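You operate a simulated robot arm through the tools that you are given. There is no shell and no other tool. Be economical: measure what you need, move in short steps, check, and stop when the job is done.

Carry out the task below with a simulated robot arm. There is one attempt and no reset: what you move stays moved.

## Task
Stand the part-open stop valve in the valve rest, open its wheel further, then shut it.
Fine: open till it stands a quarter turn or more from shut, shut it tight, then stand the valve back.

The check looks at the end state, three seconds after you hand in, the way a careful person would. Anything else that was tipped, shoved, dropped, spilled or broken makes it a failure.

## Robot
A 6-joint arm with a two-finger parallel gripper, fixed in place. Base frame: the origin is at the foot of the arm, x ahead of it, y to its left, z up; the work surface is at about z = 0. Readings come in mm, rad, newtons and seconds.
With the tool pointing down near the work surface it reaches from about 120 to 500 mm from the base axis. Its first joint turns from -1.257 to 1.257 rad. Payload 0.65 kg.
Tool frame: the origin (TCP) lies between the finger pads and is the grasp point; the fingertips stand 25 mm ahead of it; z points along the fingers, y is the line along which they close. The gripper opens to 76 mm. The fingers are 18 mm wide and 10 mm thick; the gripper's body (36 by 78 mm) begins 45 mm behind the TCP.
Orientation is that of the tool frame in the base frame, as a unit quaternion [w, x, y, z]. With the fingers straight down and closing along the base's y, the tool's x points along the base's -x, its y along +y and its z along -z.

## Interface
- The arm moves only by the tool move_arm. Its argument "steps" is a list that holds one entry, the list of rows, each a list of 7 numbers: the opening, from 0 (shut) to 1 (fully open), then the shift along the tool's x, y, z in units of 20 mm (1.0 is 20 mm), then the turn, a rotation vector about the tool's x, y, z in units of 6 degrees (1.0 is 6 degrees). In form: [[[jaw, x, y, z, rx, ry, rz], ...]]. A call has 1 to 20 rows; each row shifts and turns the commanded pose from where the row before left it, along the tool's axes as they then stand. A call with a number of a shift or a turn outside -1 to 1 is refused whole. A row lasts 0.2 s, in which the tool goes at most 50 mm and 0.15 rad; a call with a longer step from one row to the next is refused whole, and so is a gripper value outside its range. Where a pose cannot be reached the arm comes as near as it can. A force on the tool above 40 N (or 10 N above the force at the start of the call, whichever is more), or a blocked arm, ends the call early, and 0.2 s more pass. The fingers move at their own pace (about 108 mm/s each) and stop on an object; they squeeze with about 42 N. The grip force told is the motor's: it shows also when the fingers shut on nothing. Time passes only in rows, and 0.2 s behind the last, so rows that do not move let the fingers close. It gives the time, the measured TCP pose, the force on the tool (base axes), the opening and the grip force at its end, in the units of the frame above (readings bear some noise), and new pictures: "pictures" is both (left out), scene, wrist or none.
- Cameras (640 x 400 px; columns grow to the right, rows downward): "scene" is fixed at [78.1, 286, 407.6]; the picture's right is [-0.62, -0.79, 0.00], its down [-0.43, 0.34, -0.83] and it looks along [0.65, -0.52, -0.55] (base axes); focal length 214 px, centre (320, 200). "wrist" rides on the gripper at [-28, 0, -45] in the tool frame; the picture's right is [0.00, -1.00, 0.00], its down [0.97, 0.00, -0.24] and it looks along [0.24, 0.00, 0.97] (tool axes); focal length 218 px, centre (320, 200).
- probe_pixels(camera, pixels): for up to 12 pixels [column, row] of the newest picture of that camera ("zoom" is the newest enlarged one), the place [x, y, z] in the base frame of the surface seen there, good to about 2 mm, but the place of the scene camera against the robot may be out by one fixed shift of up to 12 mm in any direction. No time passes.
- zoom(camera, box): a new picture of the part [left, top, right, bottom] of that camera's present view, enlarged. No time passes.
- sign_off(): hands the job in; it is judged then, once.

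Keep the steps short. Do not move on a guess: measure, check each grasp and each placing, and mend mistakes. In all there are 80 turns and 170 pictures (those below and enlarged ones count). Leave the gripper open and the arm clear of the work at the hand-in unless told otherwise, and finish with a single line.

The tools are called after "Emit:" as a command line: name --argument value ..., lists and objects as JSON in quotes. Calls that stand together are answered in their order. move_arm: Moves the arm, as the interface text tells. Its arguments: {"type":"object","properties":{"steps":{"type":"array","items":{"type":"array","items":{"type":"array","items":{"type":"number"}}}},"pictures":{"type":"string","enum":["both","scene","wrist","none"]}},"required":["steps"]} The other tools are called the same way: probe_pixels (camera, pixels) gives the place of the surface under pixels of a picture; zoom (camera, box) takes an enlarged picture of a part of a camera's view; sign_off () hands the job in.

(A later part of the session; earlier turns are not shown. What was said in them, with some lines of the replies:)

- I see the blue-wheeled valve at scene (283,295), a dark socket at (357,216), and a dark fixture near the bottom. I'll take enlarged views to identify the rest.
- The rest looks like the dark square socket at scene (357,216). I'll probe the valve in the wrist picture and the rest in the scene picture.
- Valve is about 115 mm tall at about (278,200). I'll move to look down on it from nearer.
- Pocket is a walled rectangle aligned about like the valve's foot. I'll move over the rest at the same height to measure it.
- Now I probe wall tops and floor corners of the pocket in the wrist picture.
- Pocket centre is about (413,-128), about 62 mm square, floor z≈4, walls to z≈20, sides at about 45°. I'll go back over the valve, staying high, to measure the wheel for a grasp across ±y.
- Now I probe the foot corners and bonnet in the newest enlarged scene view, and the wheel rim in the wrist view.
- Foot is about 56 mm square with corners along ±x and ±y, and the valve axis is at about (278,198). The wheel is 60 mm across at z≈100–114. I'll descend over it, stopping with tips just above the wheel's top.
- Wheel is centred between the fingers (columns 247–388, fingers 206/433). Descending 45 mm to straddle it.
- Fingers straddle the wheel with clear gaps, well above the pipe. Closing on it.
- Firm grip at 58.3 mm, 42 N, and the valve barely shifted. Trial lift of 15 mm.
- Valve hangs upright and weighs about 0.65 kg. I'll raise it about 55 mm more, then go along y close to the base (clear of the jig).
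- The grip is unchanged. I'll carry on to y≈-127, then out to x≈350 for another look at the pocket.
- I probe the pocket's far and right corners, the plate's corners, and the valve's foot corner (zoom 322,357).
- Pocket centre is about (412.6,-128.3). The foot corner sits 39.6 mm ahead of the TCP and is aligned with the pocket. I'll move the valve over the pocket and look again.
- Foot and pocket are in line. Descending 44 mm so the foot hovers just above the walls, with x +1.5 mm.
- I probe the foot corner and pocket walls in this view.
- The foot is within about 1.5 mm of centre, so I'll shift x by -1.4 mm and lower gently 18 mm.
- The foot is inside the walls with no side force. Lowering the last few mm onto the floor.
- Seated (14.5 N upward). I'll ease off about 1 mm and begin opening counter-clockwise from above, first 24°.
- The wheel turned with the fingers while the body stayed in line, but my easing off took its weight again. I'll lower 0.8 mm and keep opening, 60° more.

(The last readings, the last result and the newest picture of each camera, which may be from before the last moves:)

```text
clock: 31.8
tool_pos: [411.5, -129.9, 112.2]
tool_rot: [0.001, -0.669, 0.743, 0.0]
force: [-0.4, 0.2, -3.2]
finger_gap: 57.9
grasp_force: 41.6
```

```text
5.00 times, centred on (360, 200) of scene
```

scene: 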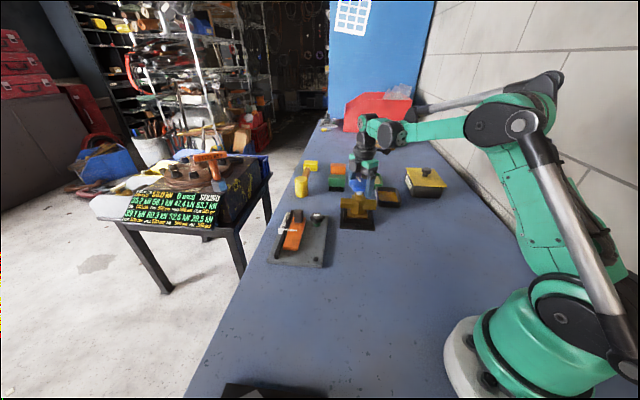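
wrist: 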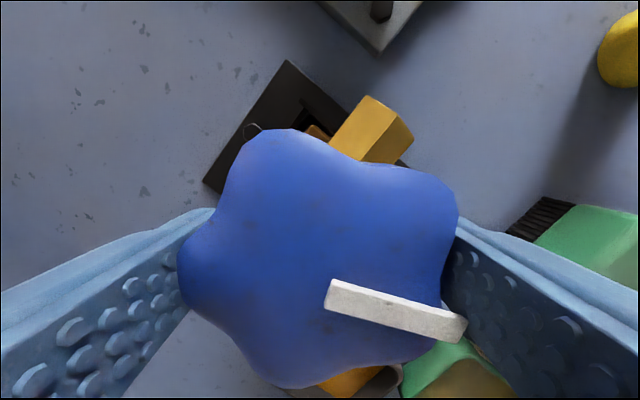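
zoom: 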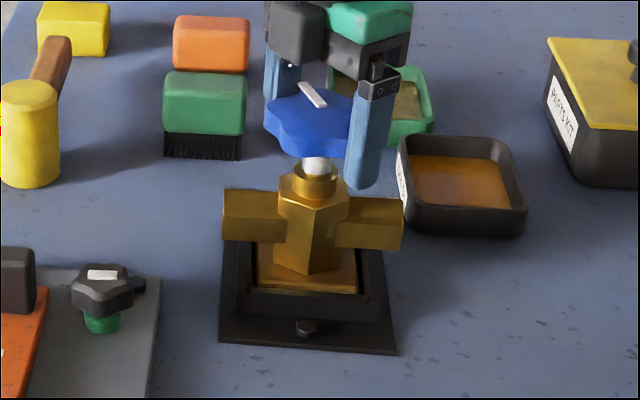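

Wheel has turned 84° with the tool and the body stayed put. I'll turn 18° more so it certainly passes a quarter turn from shut.

Emit:
move_arm --steps '[[[0.5, 0, 0, 0, 0, 0, -1], [0.5, 0, 0, 0, 0, 0, -1], [0.5, 0, 0, 0, 0, 0, -1], [0.5, 0, 0, 0, 0, 0, 0], [0.5, 0, 0, 0, 0, 0, 0]]]'

```text
clock: 33.0
tool_pos: [411.2, -128.3, 111.9]
tool_rot: [-0.001, 0.777, -0.629, -0.001]
force: [-0.5, -0.9, 19.1]
finger_gap: 57.9
grasp_force: 42.2
```

scene: 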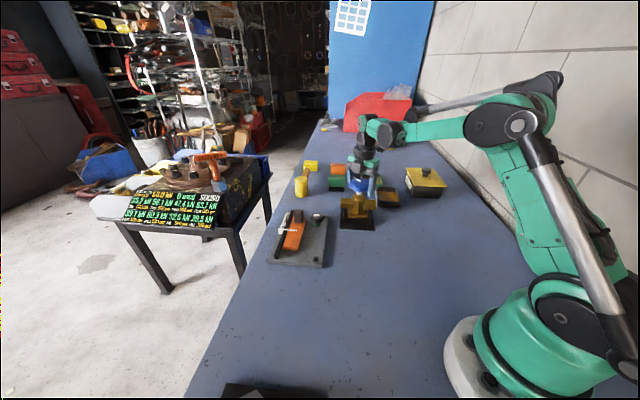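
wrist: 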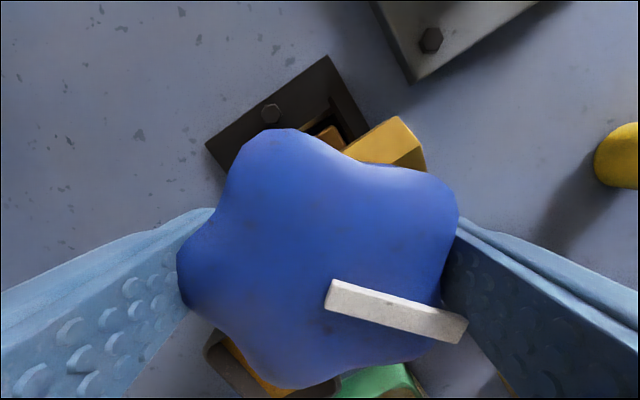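

Total 102° opened (no stop met). Now shutting clockwise, back over those 102°.

Emit:
move_arm --steps '[[[0.5, 0, 0, 0, 0, 0, 1], [0.5, 0, 0, 0, 0, 0, 1], [0.5, 0, 0, 0, 0, 0, 1], [0.5, 0, 0, 0, 0, 0, 1], [0.5, 0, 0, 0, 0, 0, 1], [0.5, 0, 0, 0, 0, 0, 1], [0.5, 0, 0, 0, 0, 0, 1], [0.5, 0, 0, 0, 0, 0, 1], [0.5, 0, 0, 0, 0, 0, 1], [0.5, 0, 0, 0, 0, 0, 1], [0.5, 0, 0, 0, 0, 0, 1], [0.5, 0, 0, 0, 0, 0, 1], [0.5, 0, 0, 0, 0, 0, 1], [0.5, 0, 0, 0, 0, 0, 1], [0.5, 0, 0, 0, 0, 0, 1], [0.5, 0, 0, 0, 0, 0, 1], [0.5, 0, 0, 0, 0, 0, 1], [0.5, 0, 0, 0, 0, 0, 0]]]'

Emit:
zoom --camera "scene" --box '[325, 160, 395, 240]'

```text
clock: 36.8
tool_pos: [412.6, -130.6, 112.1]
tool_rot: [0.001, 0.001, 1.0, 0.001]
force: [-0.3, -0.6, -6.4]
finger_gap: 58.0
grasp_force: 41.7
```

scene: 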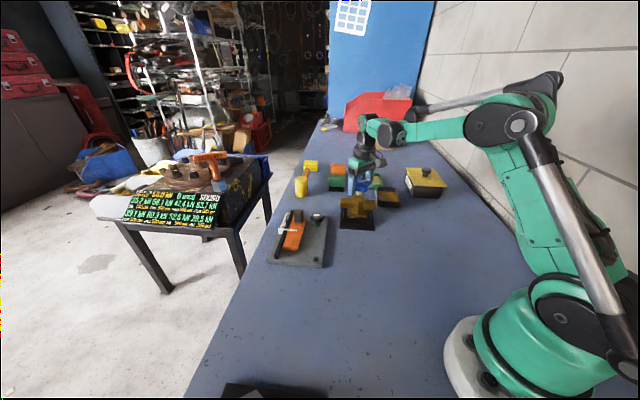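
wrist: 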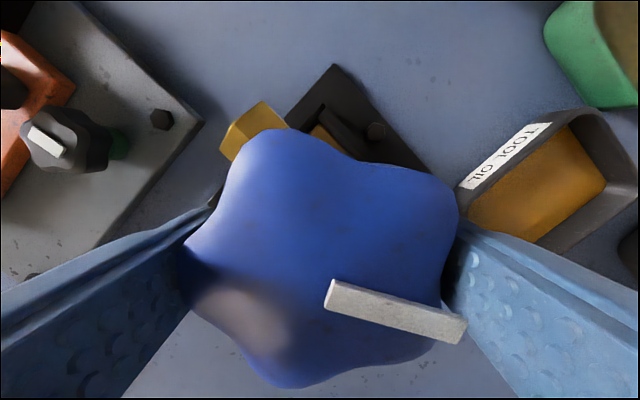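

```text
5.00 times, centred on (360, 200) of scene
```

zoom: 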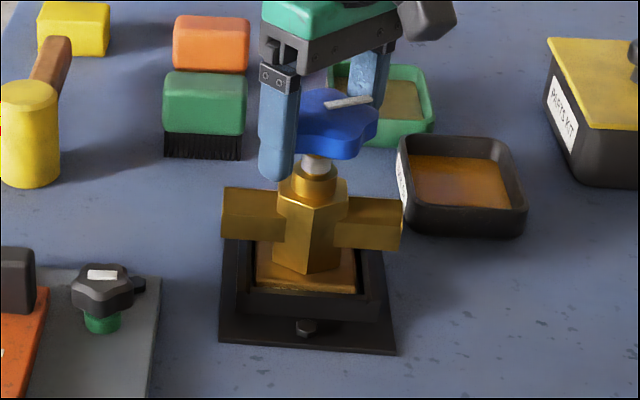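

Back at the starting wheel angle. I'll press down slightly and continue shutting 24°, watching for the body to be dragged.

Emit:
move_arm --steps '[[[0.5, 0, 0, 0.05, 0, 0, 0], [0.5, 0, 0, 0, 0, 0, 1], [0.5, 0, 0, 0, 0, 0, 1], [0.5, 0, 0, 0, 0, 0, 1], [0.5, 0, 0, 0, 0, 0, 1], [0.5, 0, 0, 0, 0, 0, 0]]]'

Emit:
zoom --camera "scene" --box '[325, 160, 395, 240]'

```text
clock: 38.2
tool_pos: [412.5, -128.9, 109.7]
tool_rot: [0.001, 0.209, 0.978, 0.0]
force: [-2.2, -3.1, 34.4]
finger_gap: 57.8
grasp_force: 42.1
```

scene: 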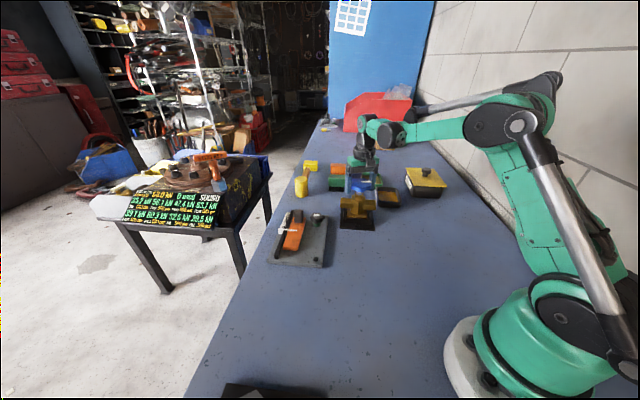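
wrist: 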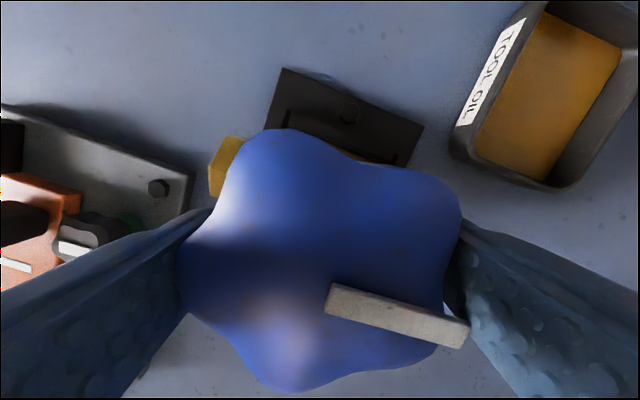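

```text
5.00 times, centred on (360, 200) of scene
```

zoom: 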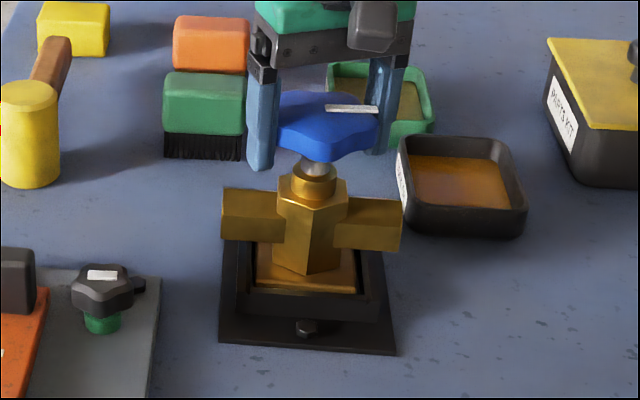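

Wheel keeps turning with no block, but I'm pressing down 34 N. I'll ease up 0.9 mm and continue 24°.

Emit:
move_arm --steps '[[[0.5, 0, 0, -0.045, 0, 0, 0], [0.5, 0, 0, 0, 0, 0, 1], [0.5, 0, 0, 0, 0, 0, 1], [0.5, 0, 0, 0, 0, 0, 1], [0.5, 0, 0, 0, 0, 0, 1], [0.5, 0, 0, 0, 0, 0, 0]]]'

Emit:
zoom --camera "scene" --box '[325, 160, 395, 240]'

```text
clock: 39.6
tool_pos: [411.9, -127.9, 110.4]
tool_rot: [0.002, 0.409, 0.913, 0.001]
force: [-1.3, 2.2, -6.1]
finger_gap: 58.2
grasp_force: 42.2
```

scene: 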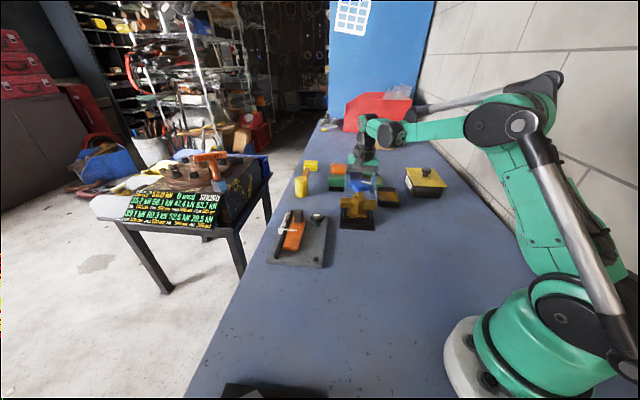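
wrist: 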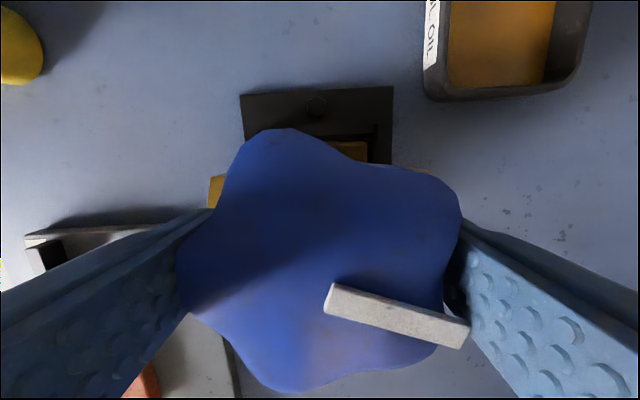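

```text
5.00 times, centred on (360, 200) of scene
```

zoom: 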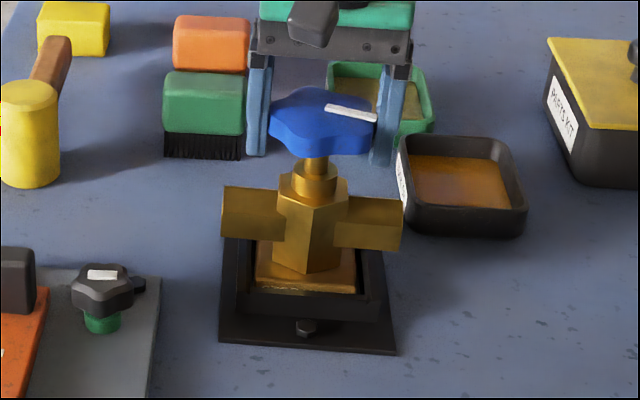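

48° past the starting angle and still free. Lowering 0.4 mm and continuing 24°.

Emit:
move_arm --steps '[[[0.5, 0, 0, 0.02, 0, 0, 0], [0.5, 0, 0, 0, 0, 0, 1], [0.5, 0, 0, 0, 0, 0, 1], [0.5, 0, 0, 0, 0, 0, 1], [0.5, 0, 0, 0, 0, 0, 1], [0.5, 0, 0, 0, 0, 0, 0]]]'

Emit:
zoom --camera "scene" --box '[325, 160, 395, 240]'

```text
clock: 41.0
tool_pos: [412.3, -129.7, 110.3]
tool_rot: [0.001, 0.588, 0.809, 0.001]
force: [-6.2, -2.0, 6.4]
finger_gap: 59.0
grasp_force: 41.8
```

scene: 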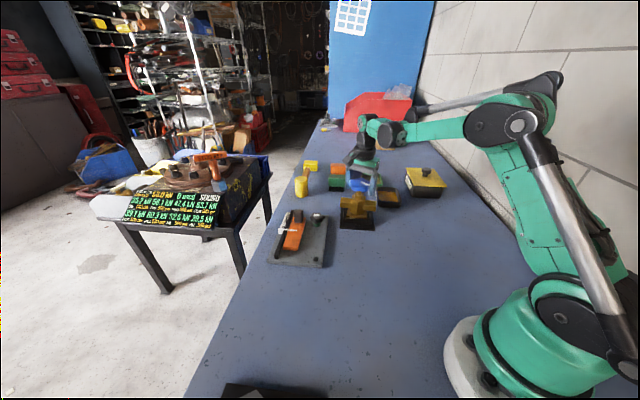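
wrist: 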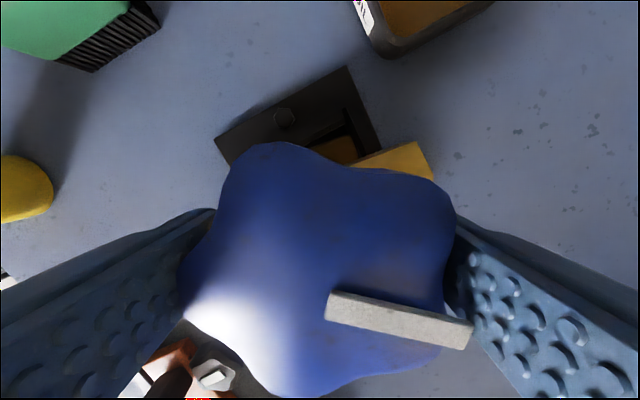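

```text
5.00 times, centred on (360, 200) of scene
```

zoom: 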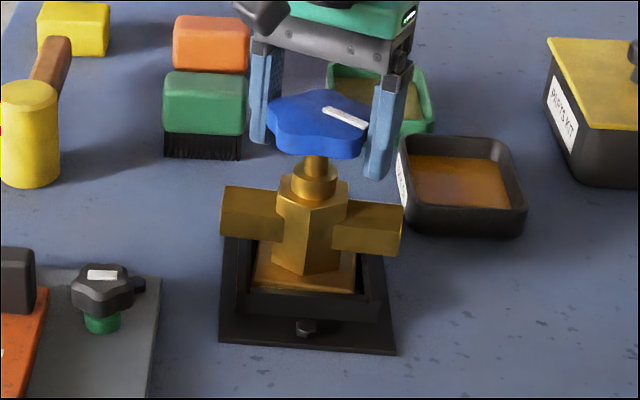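

Signs of the stop: the gap grew to 59 mm, side force rose to 6 N, and the wheel tilted a little in the grip. I'll turn 12° more to take up body play and see whether it blocks.

Emit:
move_arm --steps '[[[0.5, 0, 0, 0, 0, 0, 1], [0.5, 0, 0, 0, 0, 0, 1], [0.5, 0, 0, 0, 0, 0, 0]]]'

Emit:
zoom --camera "scene" --box '[325, 160, 395, 240]'

```text
clock: 41.8
tool_pos: [411.9, -129.9, 110.3]
tool_rot: [0.0, 0.669, 0.743, 0.002]
force: [-10.3, -5.2, -2.4]
finger_gap: 60.7
grasp_force: 41.8
```

scene: 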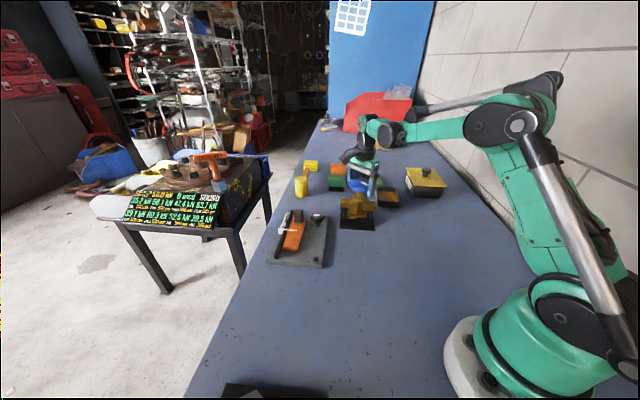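
wrist: 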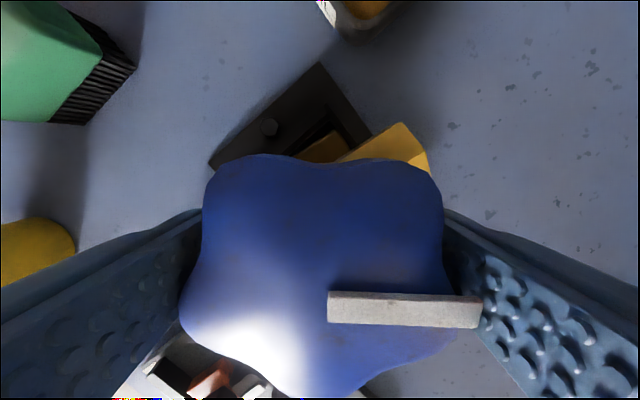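

```text
5.00 times, centred on (360, 200) of scene
```

zoom: 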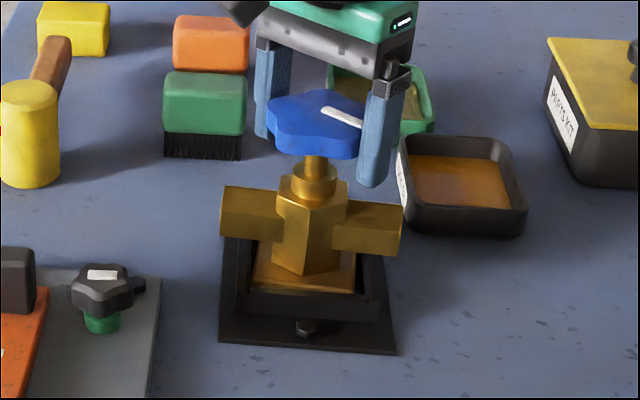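

The wheel has stopped: it slipped about 13° in the fingers (bar now level in the wrist view) as the gap opened to 60.7 mm. I'll open, turn back 12° to sit square on the lobe and valley, and regrip for a final tightening.

Emit:
move_arm --steps '[[[1, 0, 0, 0, 0, 0, 0], [1, 0, 0, 0, 0, 0, 0], [1, 0, 0, 0, 0, 0, -1], [1, 0, 0, 0, 0, 0, -1], [1, 0, 0, 0, 0, 0, 0]]]'

Emit:
zoom --camera "scene" --box '[325, 160, 395, 240]'

```text
clock: 43.0
tool_pos: [410.5, -129.9, 110.4]
tool_rot: [0.0, 0.587, 0.81, 0.002]
force: [-1.0, -0.8, 0.6]
finger_gap: 76.0
grasp_force: 0.1
```

scene: 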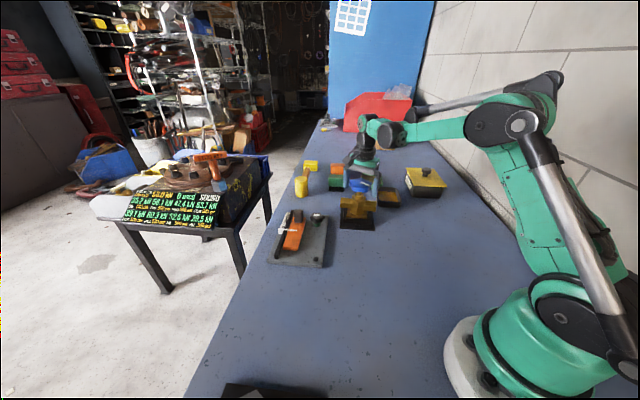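
wrist: 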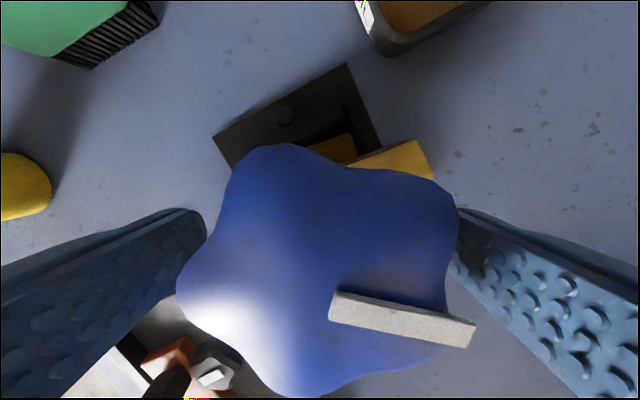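

```text
5.00 times, centred on (360, 200) of scene
```

zoom: 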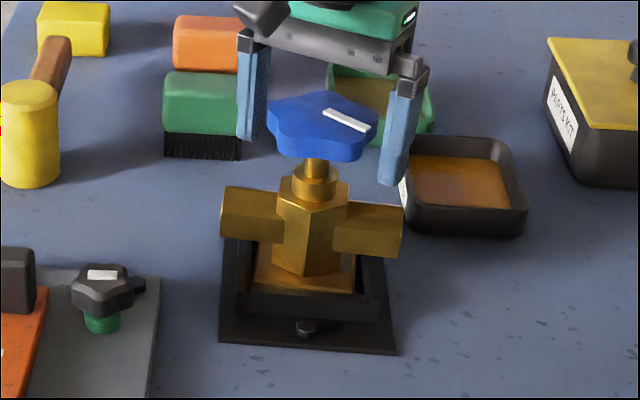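

Valve stands by itself in the rest. Regripping, then 12° of tightening.

Emit:
move_arm --steps '[[[0.7, 0, 0, 0, 0, 0, 0], [0.4, 0, 0, 0, 0, 0, 0], [0.4, 0, 0, 0, 0, 0, 0], [0.4, 0, 0, 0, 0, 0, 0], [0.4, 0, 0, 0, 0, 0, 1], [0.4, 0, 0, 0, 0, 0, 0.7], [0.4, 0, 0, 0, 0, 0, 0]]]'

Emit:
zoom --camera "scene" --box '[325, 160, 395, 240]'

```text
clock: 44.6
tool_pos: [412.2, -129.7, 110.6]
tool_rot: [0.001, 0.658, 0.753, 0.0]
force: [-17.7, -10.6, 5.2]
finger_gap: 60.5
grasp_force: 41.8
```

scene: 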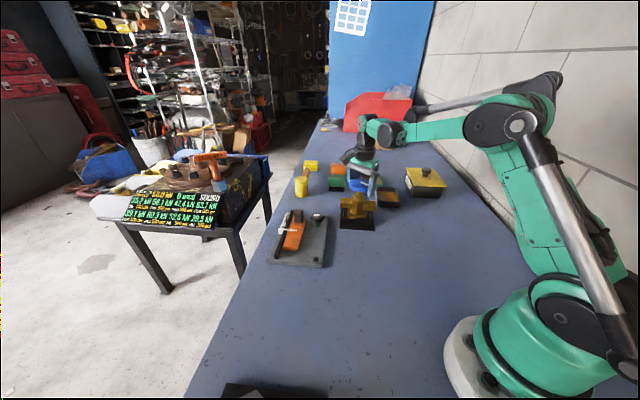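
wrist: 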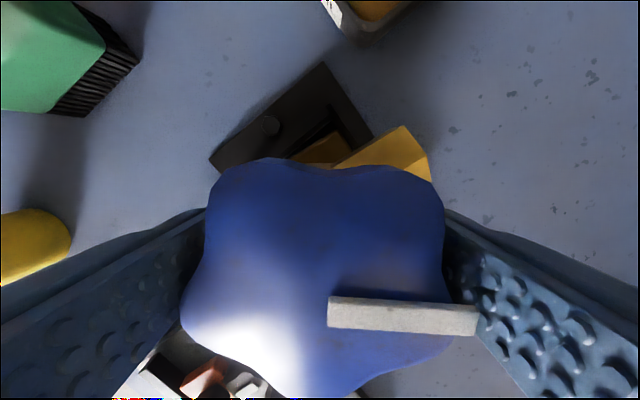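

```text
5.00 times, centred on (360, 200) of scene
```

zoom: 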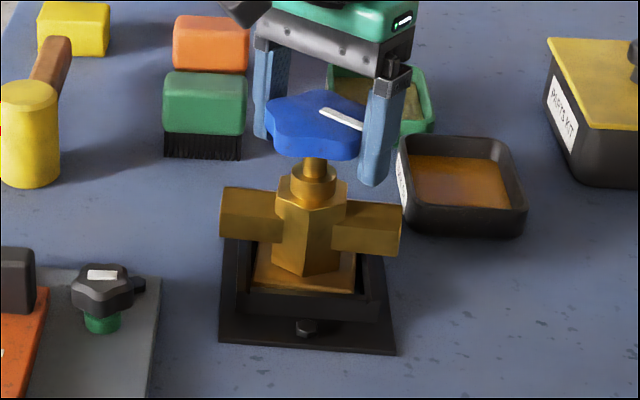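

The wheel again won't go further (it slips in the fingers, body held by the rest), so it's shut tight. I'll release and rotate the open gripper back 84° around the wheel, since the lobes repeat every 72°, to regrip for carrying.

Emit:
move_arm --steps '[[[1, 0, 0, 0, 0, 0, 0], [1, 0, 0, 0, 0, 0, 0], [1, 0, 0, 0, 0, 0, -1], [1, 0, 0, 0, 0, 0, -1], [1, 0, 0, 0, 0, 0, -1], [1, 0, 0, 0, 0, 0, -1], [1, 0, 0, 0, 0, 0, -1], [1, 0, 0, 0, 0, 0, -1], [1, 0, 0, 0, 0, 0, -1], [1, 0, 0, 0, 0, 0, -1], [1, 0, 0, 0, 0, 0, -1], [1, 0, 0, 0, 0, 0, -1], [1, 0, 0, 0, 0, 0, -1], [1, 0, 0, 0, 0, 0, -1], [1, 0, 0, 0, 0, 0, -1], [1, 0, 0, 0, 0, 0, -1], [1, 0, 0, 0, 0, 0, 0]]]'

Emit:
zoom --camera "scene" --box '[325, 160, 395, 240]'

```text
clock: 48.2
tool_pos: [411.0, -129.3, 110.4]
tool_rot: [0.002, -0.017, 1.0, 0.001]
force: [0.5, 0.5, 0.2]
finger_gap: 76.1
grasp_force: 0.1
```

scene: 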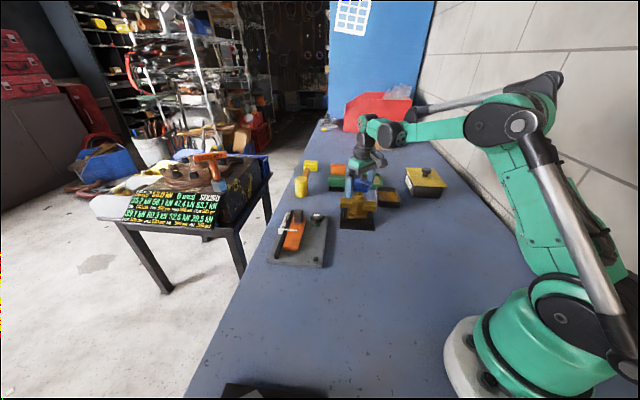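
wrist: 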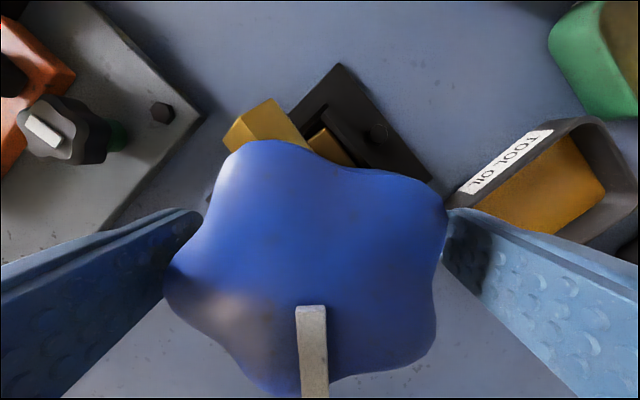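

```text
5.00 times, centred on (360, 200) of scene
```

zoom: 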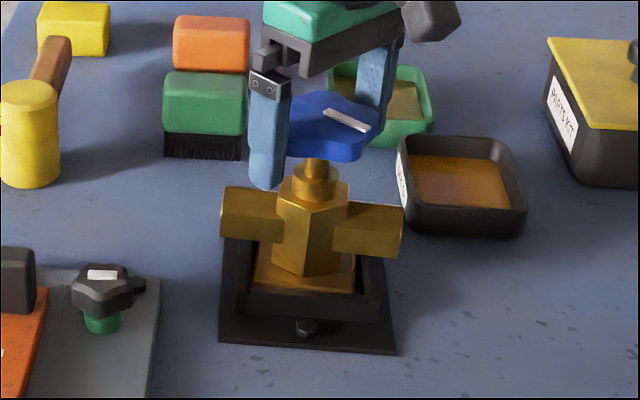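

Wheel sits about 3.5 mm left of centre and rotated about 3°. I'll correct with y +3.5, x -1.6 and -2.4°, then grip.

Emit:
move_arm --steps '[[[1, 0.08, 0.17, 0, 0, 0, -0.4], [1, 0, 0, 0, 0, 0, 0], [0.85, 0, 0, 0, 0, 0, 0], [0.5, 0, 0, 0, 0, 0, 0], [0.5, 0, 0, 0, 0, 0, 0], [0.5, 0, 0, 0, 0, 0, 0]]]'

```text
clock: 49.6
tool_pos: [411.3, -126.4, 110.3]
tool_rot: [0.001, -0.036, 0.999, 0.0]
force: [-1.5, -9.4, 1.2]
finger_gap: 58.3
grasp_force: 42.2
```

scene: 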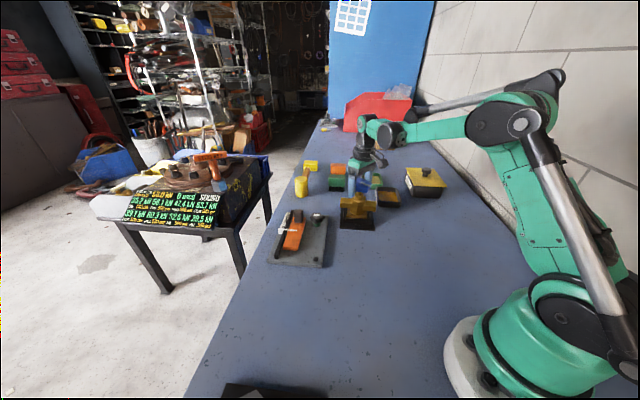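
wrist: 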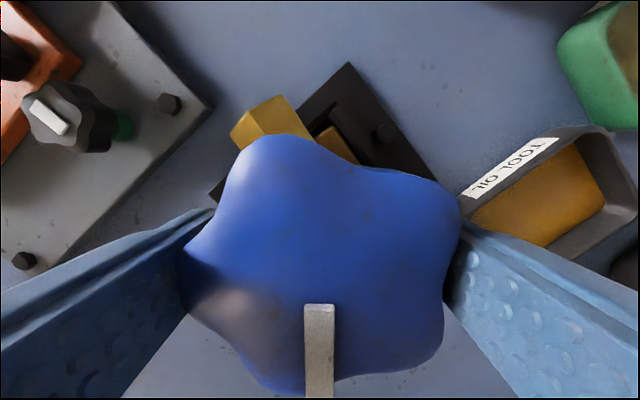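

Firm, square grip, but side force of -9.4 N in y. I'll shift -1 mm to relieve it and lift slowly.

Emit:
move_arm --steps '[[[0.5, 0, -0.06, 0, 0, 0, 0], [0.5, 0, 0, -0.15, 0, 0, 0], [0.5, 0, 0, -0.2, 0, 0, 0], [0.5, 0, 0, -0.25, 0, 0, 0], [0.5, 0, 0, -0.3, 0, 0, 0], [0.5, 0, 0, -0.4, 0, 0, 0], [0.5, 0, 0, 0, 0, 0, 0]]]'

Emit:
zoom --camera "scene" --box '[325, 150, 395, 240]'

```text
clock: 51.2
tool_pos: [410.4, -126.1, 135.7]
tool_rot: [0.002, -0.037, 0.999, 0.0]
force: [0.8, 0.7, -5.1]
finger_gap: 58.1
grasp_force: 42.4
```

scene: 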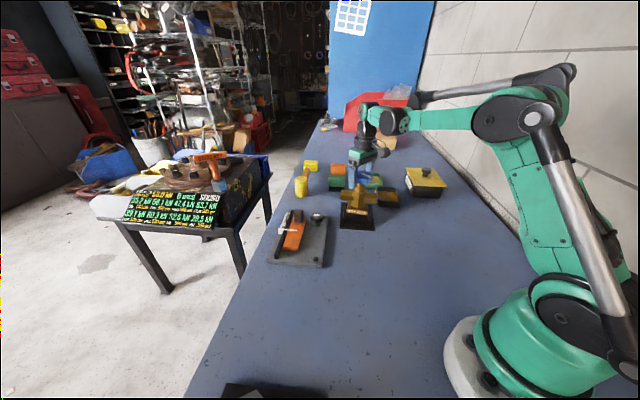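
wrist: 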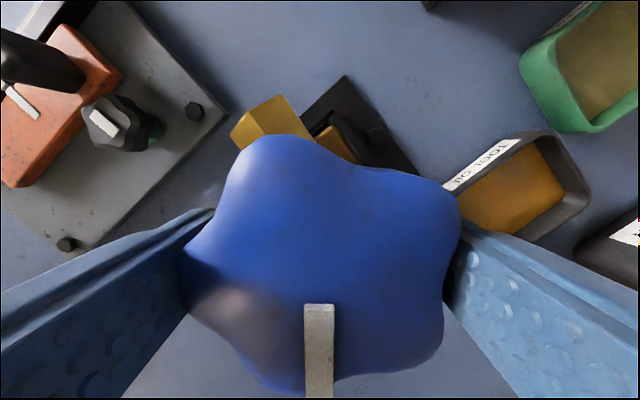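

```text
4.44 times, centred on (360, 195) of scene
```

zoom: 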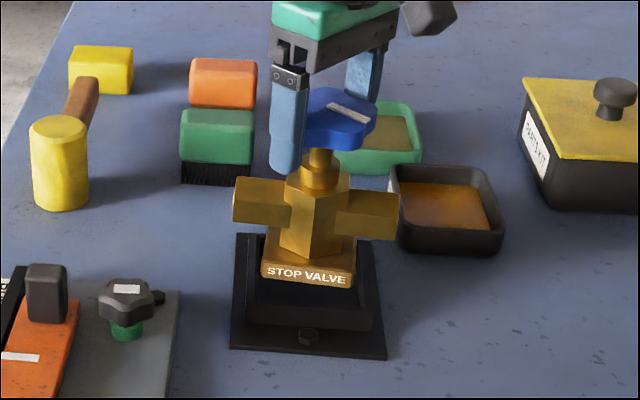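

Valve is up and hanging straight, with the body about 2.5° clockwise from its first heading. I'll raise it, turn back 2.4° and retract toward the base along -x.

Emit:
move_arm --steps '[[[0.5, 0, 0, -0.5, 0, 0, 0], [0.5, 0, 0, -0.6, 0, 0, 0], [0.5, 0, 0, -0.6, 0, 0, 0], [0.5, 0, 0, -0.5, 0, 0, -0.4], [0.5, 0.3, 0.033, 0, 0, 0, 0], [0.5, 0.6, 0.067, 0, 0, 0, 0], [0.5, 0.7, 0.078, 0, 0, 0, 0], [0.5, 0.7, 0.078, 0, 0, 0, 0], [0.5, 0.7, 0.078, 0, 0, 0, 0], [0.5, 0.7, 0.078, 0, 0, 0, 0], [0.5, 0.7, 0.078, 0, 0, 0, 0], [0.5, 0.7, 0.078, 0, 0, 0, 0], [0.5, 0.7, 0.078, 0, 0, 0, 0], [0.5, 0.5, 0.056, 0, 0, 0, 0], [0.5, 0.285, 0.033, 0, 0, 0, 0], [0.5, 0, 0, 0, 0, 0, 0]]]' --pictures "wrist"

```text
clock: 54.6
tool_pos: [277.3, -128.3, 178.9]
tool_rot: [0.002, -0.058, 0.998, 0.0]
force: [0.6, -1.2, -6.4]
finger_gap: 58.3
grasp_force: 41.9
```

wrist: 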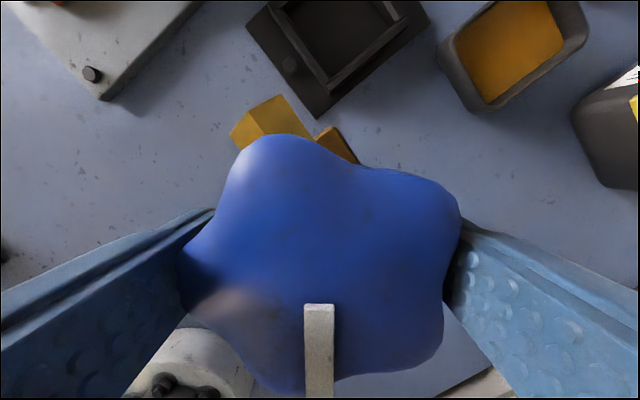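

Now along +y to the original place, at the same height.

Emit:
move_arm --steps '[[[0.5, -0.045, 0.4, 0, 0, 0, 0], [0.5, -0.078, 0.7, 0, 0, 0, 0], [0.5, -0.1005, 0.9, 0, 0, 0, 0], [0.5, -0.1005, 0.9, 0, 0, 0, 0], [0.5, -0.1005, 0.9, 0, 0, 0, 0], [0.5, -0.1005, 0.9, 0, 0, 0, 0], [0.5, -0.1005, 0.9, 0, 0, 0, 0], [0.5, -0.1005, 0.9, 0, 0, 0, 0], [0.5, -0.1005, 0.9, 0, 0, 0, 0], [0.5, -0.1005, 0.9, 0, 0, 0, 0], [0.5, -0.1005, 0.9, 0, 0, 0, 0], [0.5, -0.1005, 0.9, 0, 0, 0, 0], [0.5, -0.1005, 0.9, 0, 0, 0, 0], [0.5, -0.1005, 0.9, 0, 0, 0, 0], [0.5, -0.1005, 0.9, 0, 0, 0, 0], [0.5, -0.1005, 0.9, 0, 0, 0, 0], [0.5, -0.1005, 0.9, 0, 0, 0, 0], [0.5, -0.1005, 0.9, 0, 0, 0, 0], [0.5, -0.056, 0.5, 0, 0, 0, 0], [0.5, -0.03, 0.28, 0, 0, 0, 0]]]'

Emit:
zoom --camera "scene" --box '[210, 190, 370, 340]'

```text
clock: 58.8
tool_pos: [275.1, 200.7, 180.8]
tool_rot: [0.002, -0.058, 0.998, 0.001]
force: [-1.1, 0.2, -6.8]
finger_gap: 57.9
grasp_force: 42.3
```

scene: 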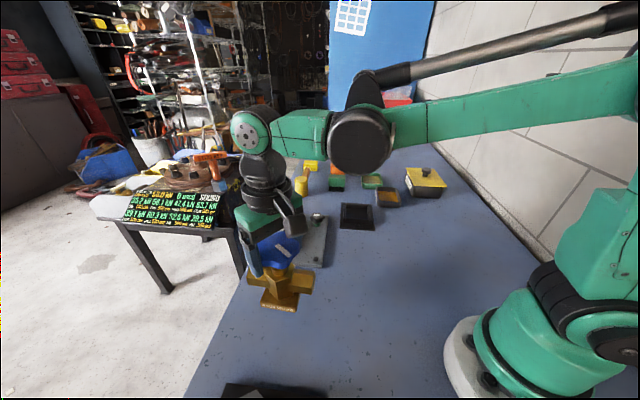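
wrist: 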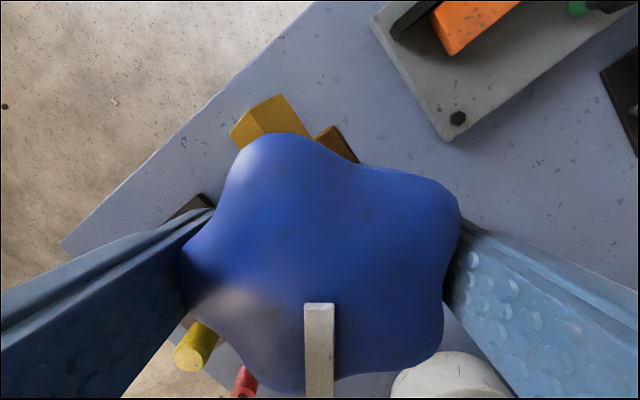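

```text
2.67 times, centred on (290, 265) of scene
```

zoom: 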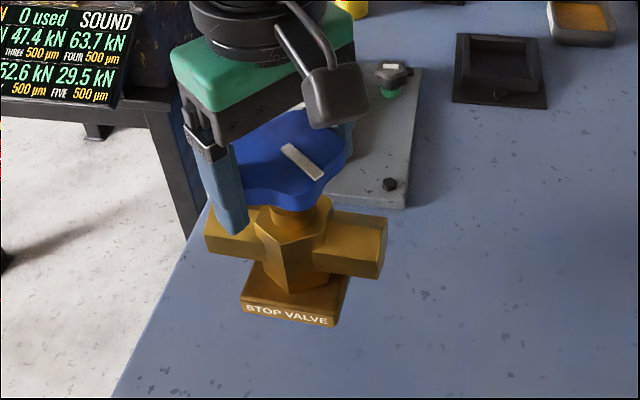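

Over the place. I'll check the body heading and the foot corner before lowering.

Emit:
zoom --camera "wrist" --box '[210, 80, 370, 180]'

Emit:
probe_pixels --camera "wrist" --pixels '[[329, 128], [320, 136], [340, 140], [350, 154], [258, 116], [280, 96], [305, 128], [264, 130]]'

Emit:
probe_pixels --camera "scene" --pixels '[[303, 303], [335, 309], [301, 305], [288, 269], [352, 291], [317, 300], [331, 308]]'

```text
4.00 times, centred on (290, 130) of wrist
```

zoom: 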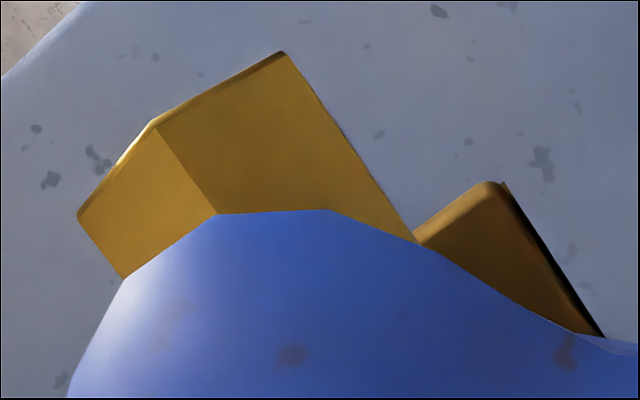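

```text
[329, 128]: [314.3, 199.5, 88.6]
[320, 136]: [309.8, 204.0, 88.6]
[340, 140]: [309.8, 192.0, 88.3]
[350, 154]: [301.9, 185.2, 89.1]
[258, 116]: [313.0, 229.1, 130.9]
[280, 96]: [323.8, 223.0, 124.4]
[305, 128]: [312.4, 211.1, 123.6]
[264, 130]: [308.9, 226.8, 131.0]
```

```text
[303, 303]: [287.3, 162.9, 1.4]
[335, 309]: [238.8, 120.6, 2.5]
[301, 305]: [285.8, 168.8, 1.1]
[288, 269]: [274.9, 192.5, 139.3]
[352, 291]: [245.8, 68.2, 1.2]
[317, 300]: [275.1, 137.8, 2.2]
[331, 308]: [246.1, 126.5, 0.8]
```

The body still reads about 3° clockwise of its first heading. I'll turn -3°, nudge to (278,199), and lower 66 mm.

Emit:
move_arm --steps '[[[0.5, -0.075, -0.05, 0, 0, 0, -0.5], [0.5, 0, 0, 0.5, 0, 0, 0], [0.5, 0, 0, 0.6, 0, 0, 0], [0.5, 0, 0, 0.6, 0, 0, 0], [0.5, 0, 0, 0.6, 0, 0, 0], [0.5, 0, 0, 0.5, 0, 0, 0], [0.5, 0, 0, 0.3, 0, 0, 0], [0.5, 0, 0, 0.2, 0, 0, 0], [0.5, 0, 0, 0, 0, 0, 0]]]'

Emit:
zoom --camera "scene" --box '[220, 230, 348, 340]'

```text
clock: 60.8
tool_pos: [277.9, 199.8, 114.7]
tool_rot: [0.002, -0.084, 0.996, 0.001]
force: [0.2, -0.3, -6.6]
finger_gap: 57.9
grasp_force: 41.7
```

scene: 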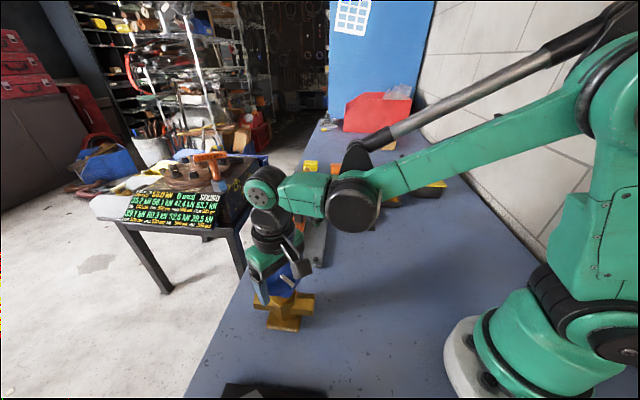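
wrist: 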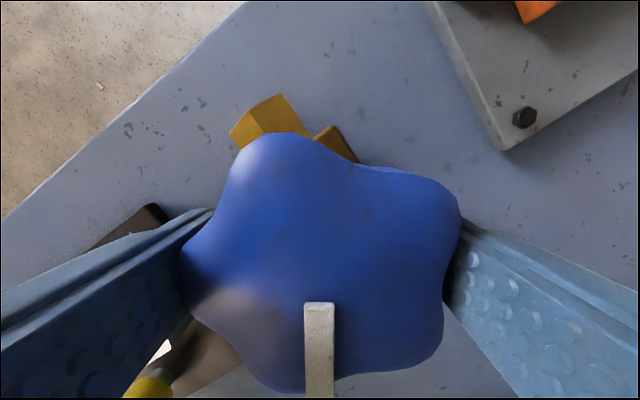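

```text
3.64 times, centred on (284, 285) of scene
```

zoom: 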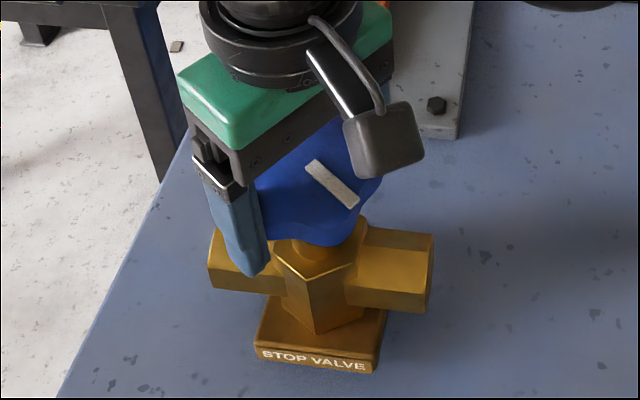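

Heading now matches the original view closely. Lowering the last 7 mm gently.

Emit:
move_arm --steps '[[[0.5, 0, 0, 0.12, 0, 0, 0], [0.5, 0, 0, 0.1, 0, 0, 0], [0.5, 0, 0, 0.08, 0, 0, 0], [0.5, 0, 0, 0.06, 0, 0, 0], [0.5, 0, 0, 0, 0, 0, 0]]]' --pictures "none"

```text
clock: 62.0
tool_pos: [278.5, 200.3, 107.0]
tool_rot: [0.001, -0.084, 0.996, 0.0]
force: [-0.1, 0.6, -6.0]
finger_gap: 58.0
grasp_force: 41.9
```

Still carrying the weight, so I'll go lower in 0.6 mm steps.

Emit:
move_arm --steps '[[[0.5, 0, 0, 0.03, 0, 0, 0], [0.5, 0, 0, 0.03, 0, 0, 0], [0.5, 0, 0, 0, 0, 0, 0]]]' --pictures "none"

```text
clock: 62.8
tool_pos: [277.7, 199.5, 106.7]
tool_rot: [0.001, -0.084, 0.996, 0.001]
force: [-0.1, 0.1, -5.8]
finger_gap: 57.9
grasp_force: 42.0
```

Emit:
move_arm --steps '[[[0.5, 0, 0, 0.04, 0, 0, 0], [0.5, 0, 0, 0.03, 0, 0, 0], [0.5, 0, 0, 0, 0, 0, 0]]]'

Emit:
zoom --camera "scene" --box '[220, 230, 348, 340]'

```text
clock: 63.6
tool_pos: [277.9, 199.9, 106.1]
tool_rot: [0.001, -0.084, 0.996, 0.001]
force: [-1.5, -5.4, 34.1]
finger_gap: 58.4
grasp_force: 42.0
```

scene: 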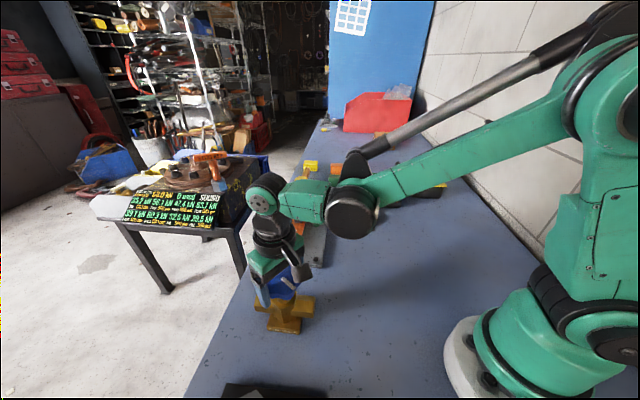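
wrist: 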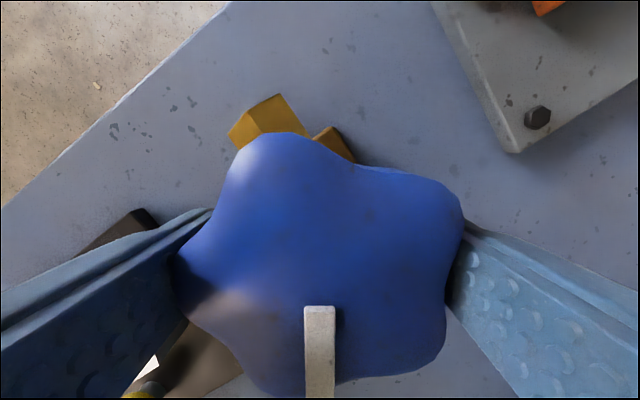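

```text
3.64 times, centred on (284, 285) of scene
```

zoom: 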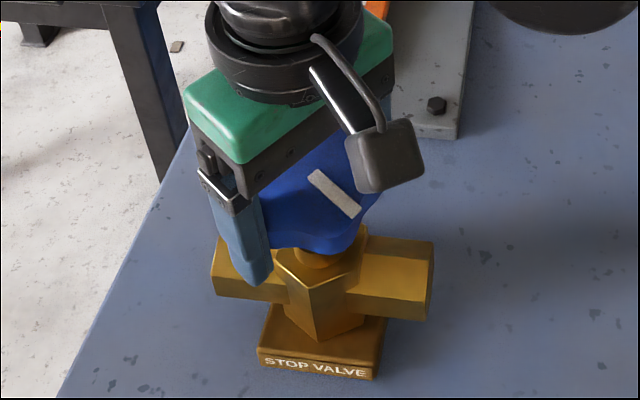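

Down on the bench (34 N). I'll ease up 0.8 mm, open, then rise straight up.

Emit:
move_arm --steps '[[[0.5, 0, 0, -0.04, 0, 0, 0], [0.5, 0, 0, 0, 0, 0, 0], [0.7, 0, 0, 0, 0, 0, 0], [0.8, 0, 0, 0, 0, 0, 0], [1, 0, 0, 0, 0, 0, 0], [1, 0, 0, 0, 0, 0, 0]]]'

```text
clock: 65.0
tool_pos: [278.1, 199.9, 106.3]
tool_rot: [0.001, -0.083, 0.997, 0.001]
force: [-0.1, 0.4, 0.0]
finger_gap: 76.1
grasp_force: 0.0
```

scene: 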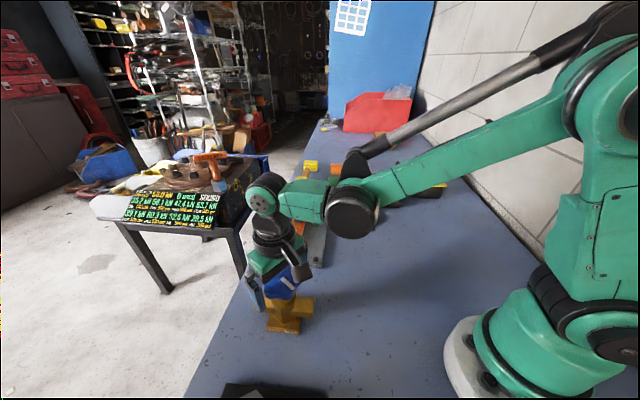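
wrist: 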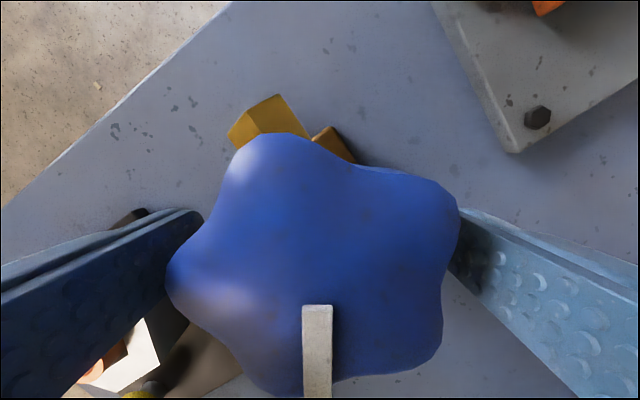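

Free of the wheel on both sides. Rising straight up 140 mm and checking the whole bench.

Emit:
move_arm --steps '[[[1, 0, 0, -0.4, 0, 0, 0], [1, 0, 0, -0.7, 0, 0, 0], [1, 0, 0, -0.8, 0, 0, 0], [1, 0, 0, -0.8, 0, 0, 0], [1, 0, 0, -0.8, 0, 0, 0], [1, 0, 0, -0.8, 0, 0, 0], [1, 0, 0, -0.8, 0, 0, 0], [1, 0, 0, -0.8, 0, 0, 0], [1, 0, 0, -0.8, 0, 0, 0], [1, 0, 0, -0.4, 0, 0, 0], [1, 0, 0, 0, 0, 0, 0]]]'

Emit:
zoom --camera "scene" --box '[240, 255, 336, 345]'

Emit:
zoom --camera "wrist" --box '[240, 100, 400, 220]'

```text
clock: 67.4
tool_pos: [279.0, 198.6, 246.5]
tool_rot: [0.002, -0.084, 0.996, 0.001]
force: [0.3, -0.9, 0.6]
finger_gap: 75.9
grasp_force: 0.0
```

scene: 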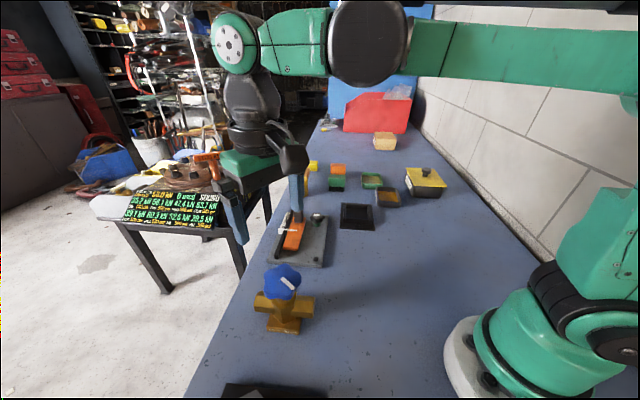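
wrist: 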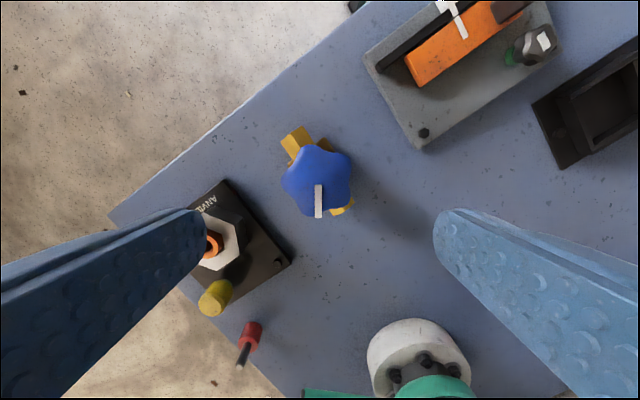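

```text
4.44 times, centred on (288, 300) of scene
```

zoom: 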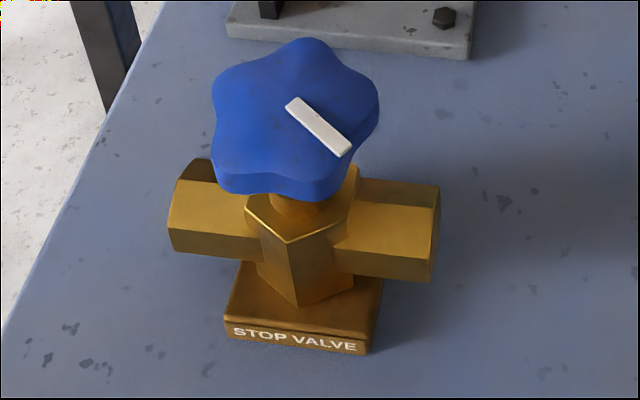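

```text
3.33 times, centred on (320, 160) of wrist
```

zoom: 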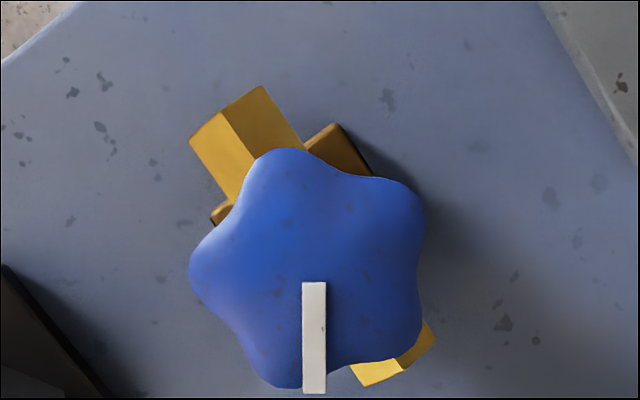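

The valve stands upright in its original spot, the wheel angle is unchanged since shutting, the rest is empty, and nothing else has moved. The gripper is open and well clear above, so I'm handing in.

Emit:
sign_off

```text
The job is handed in.
```

The valve was stood in the rest, opened about 102° further, shut clockwise until the wheel stopped and slipped in the fingers twice, and stood back upright within about 2 mm of its original spot; I've handed the job in.
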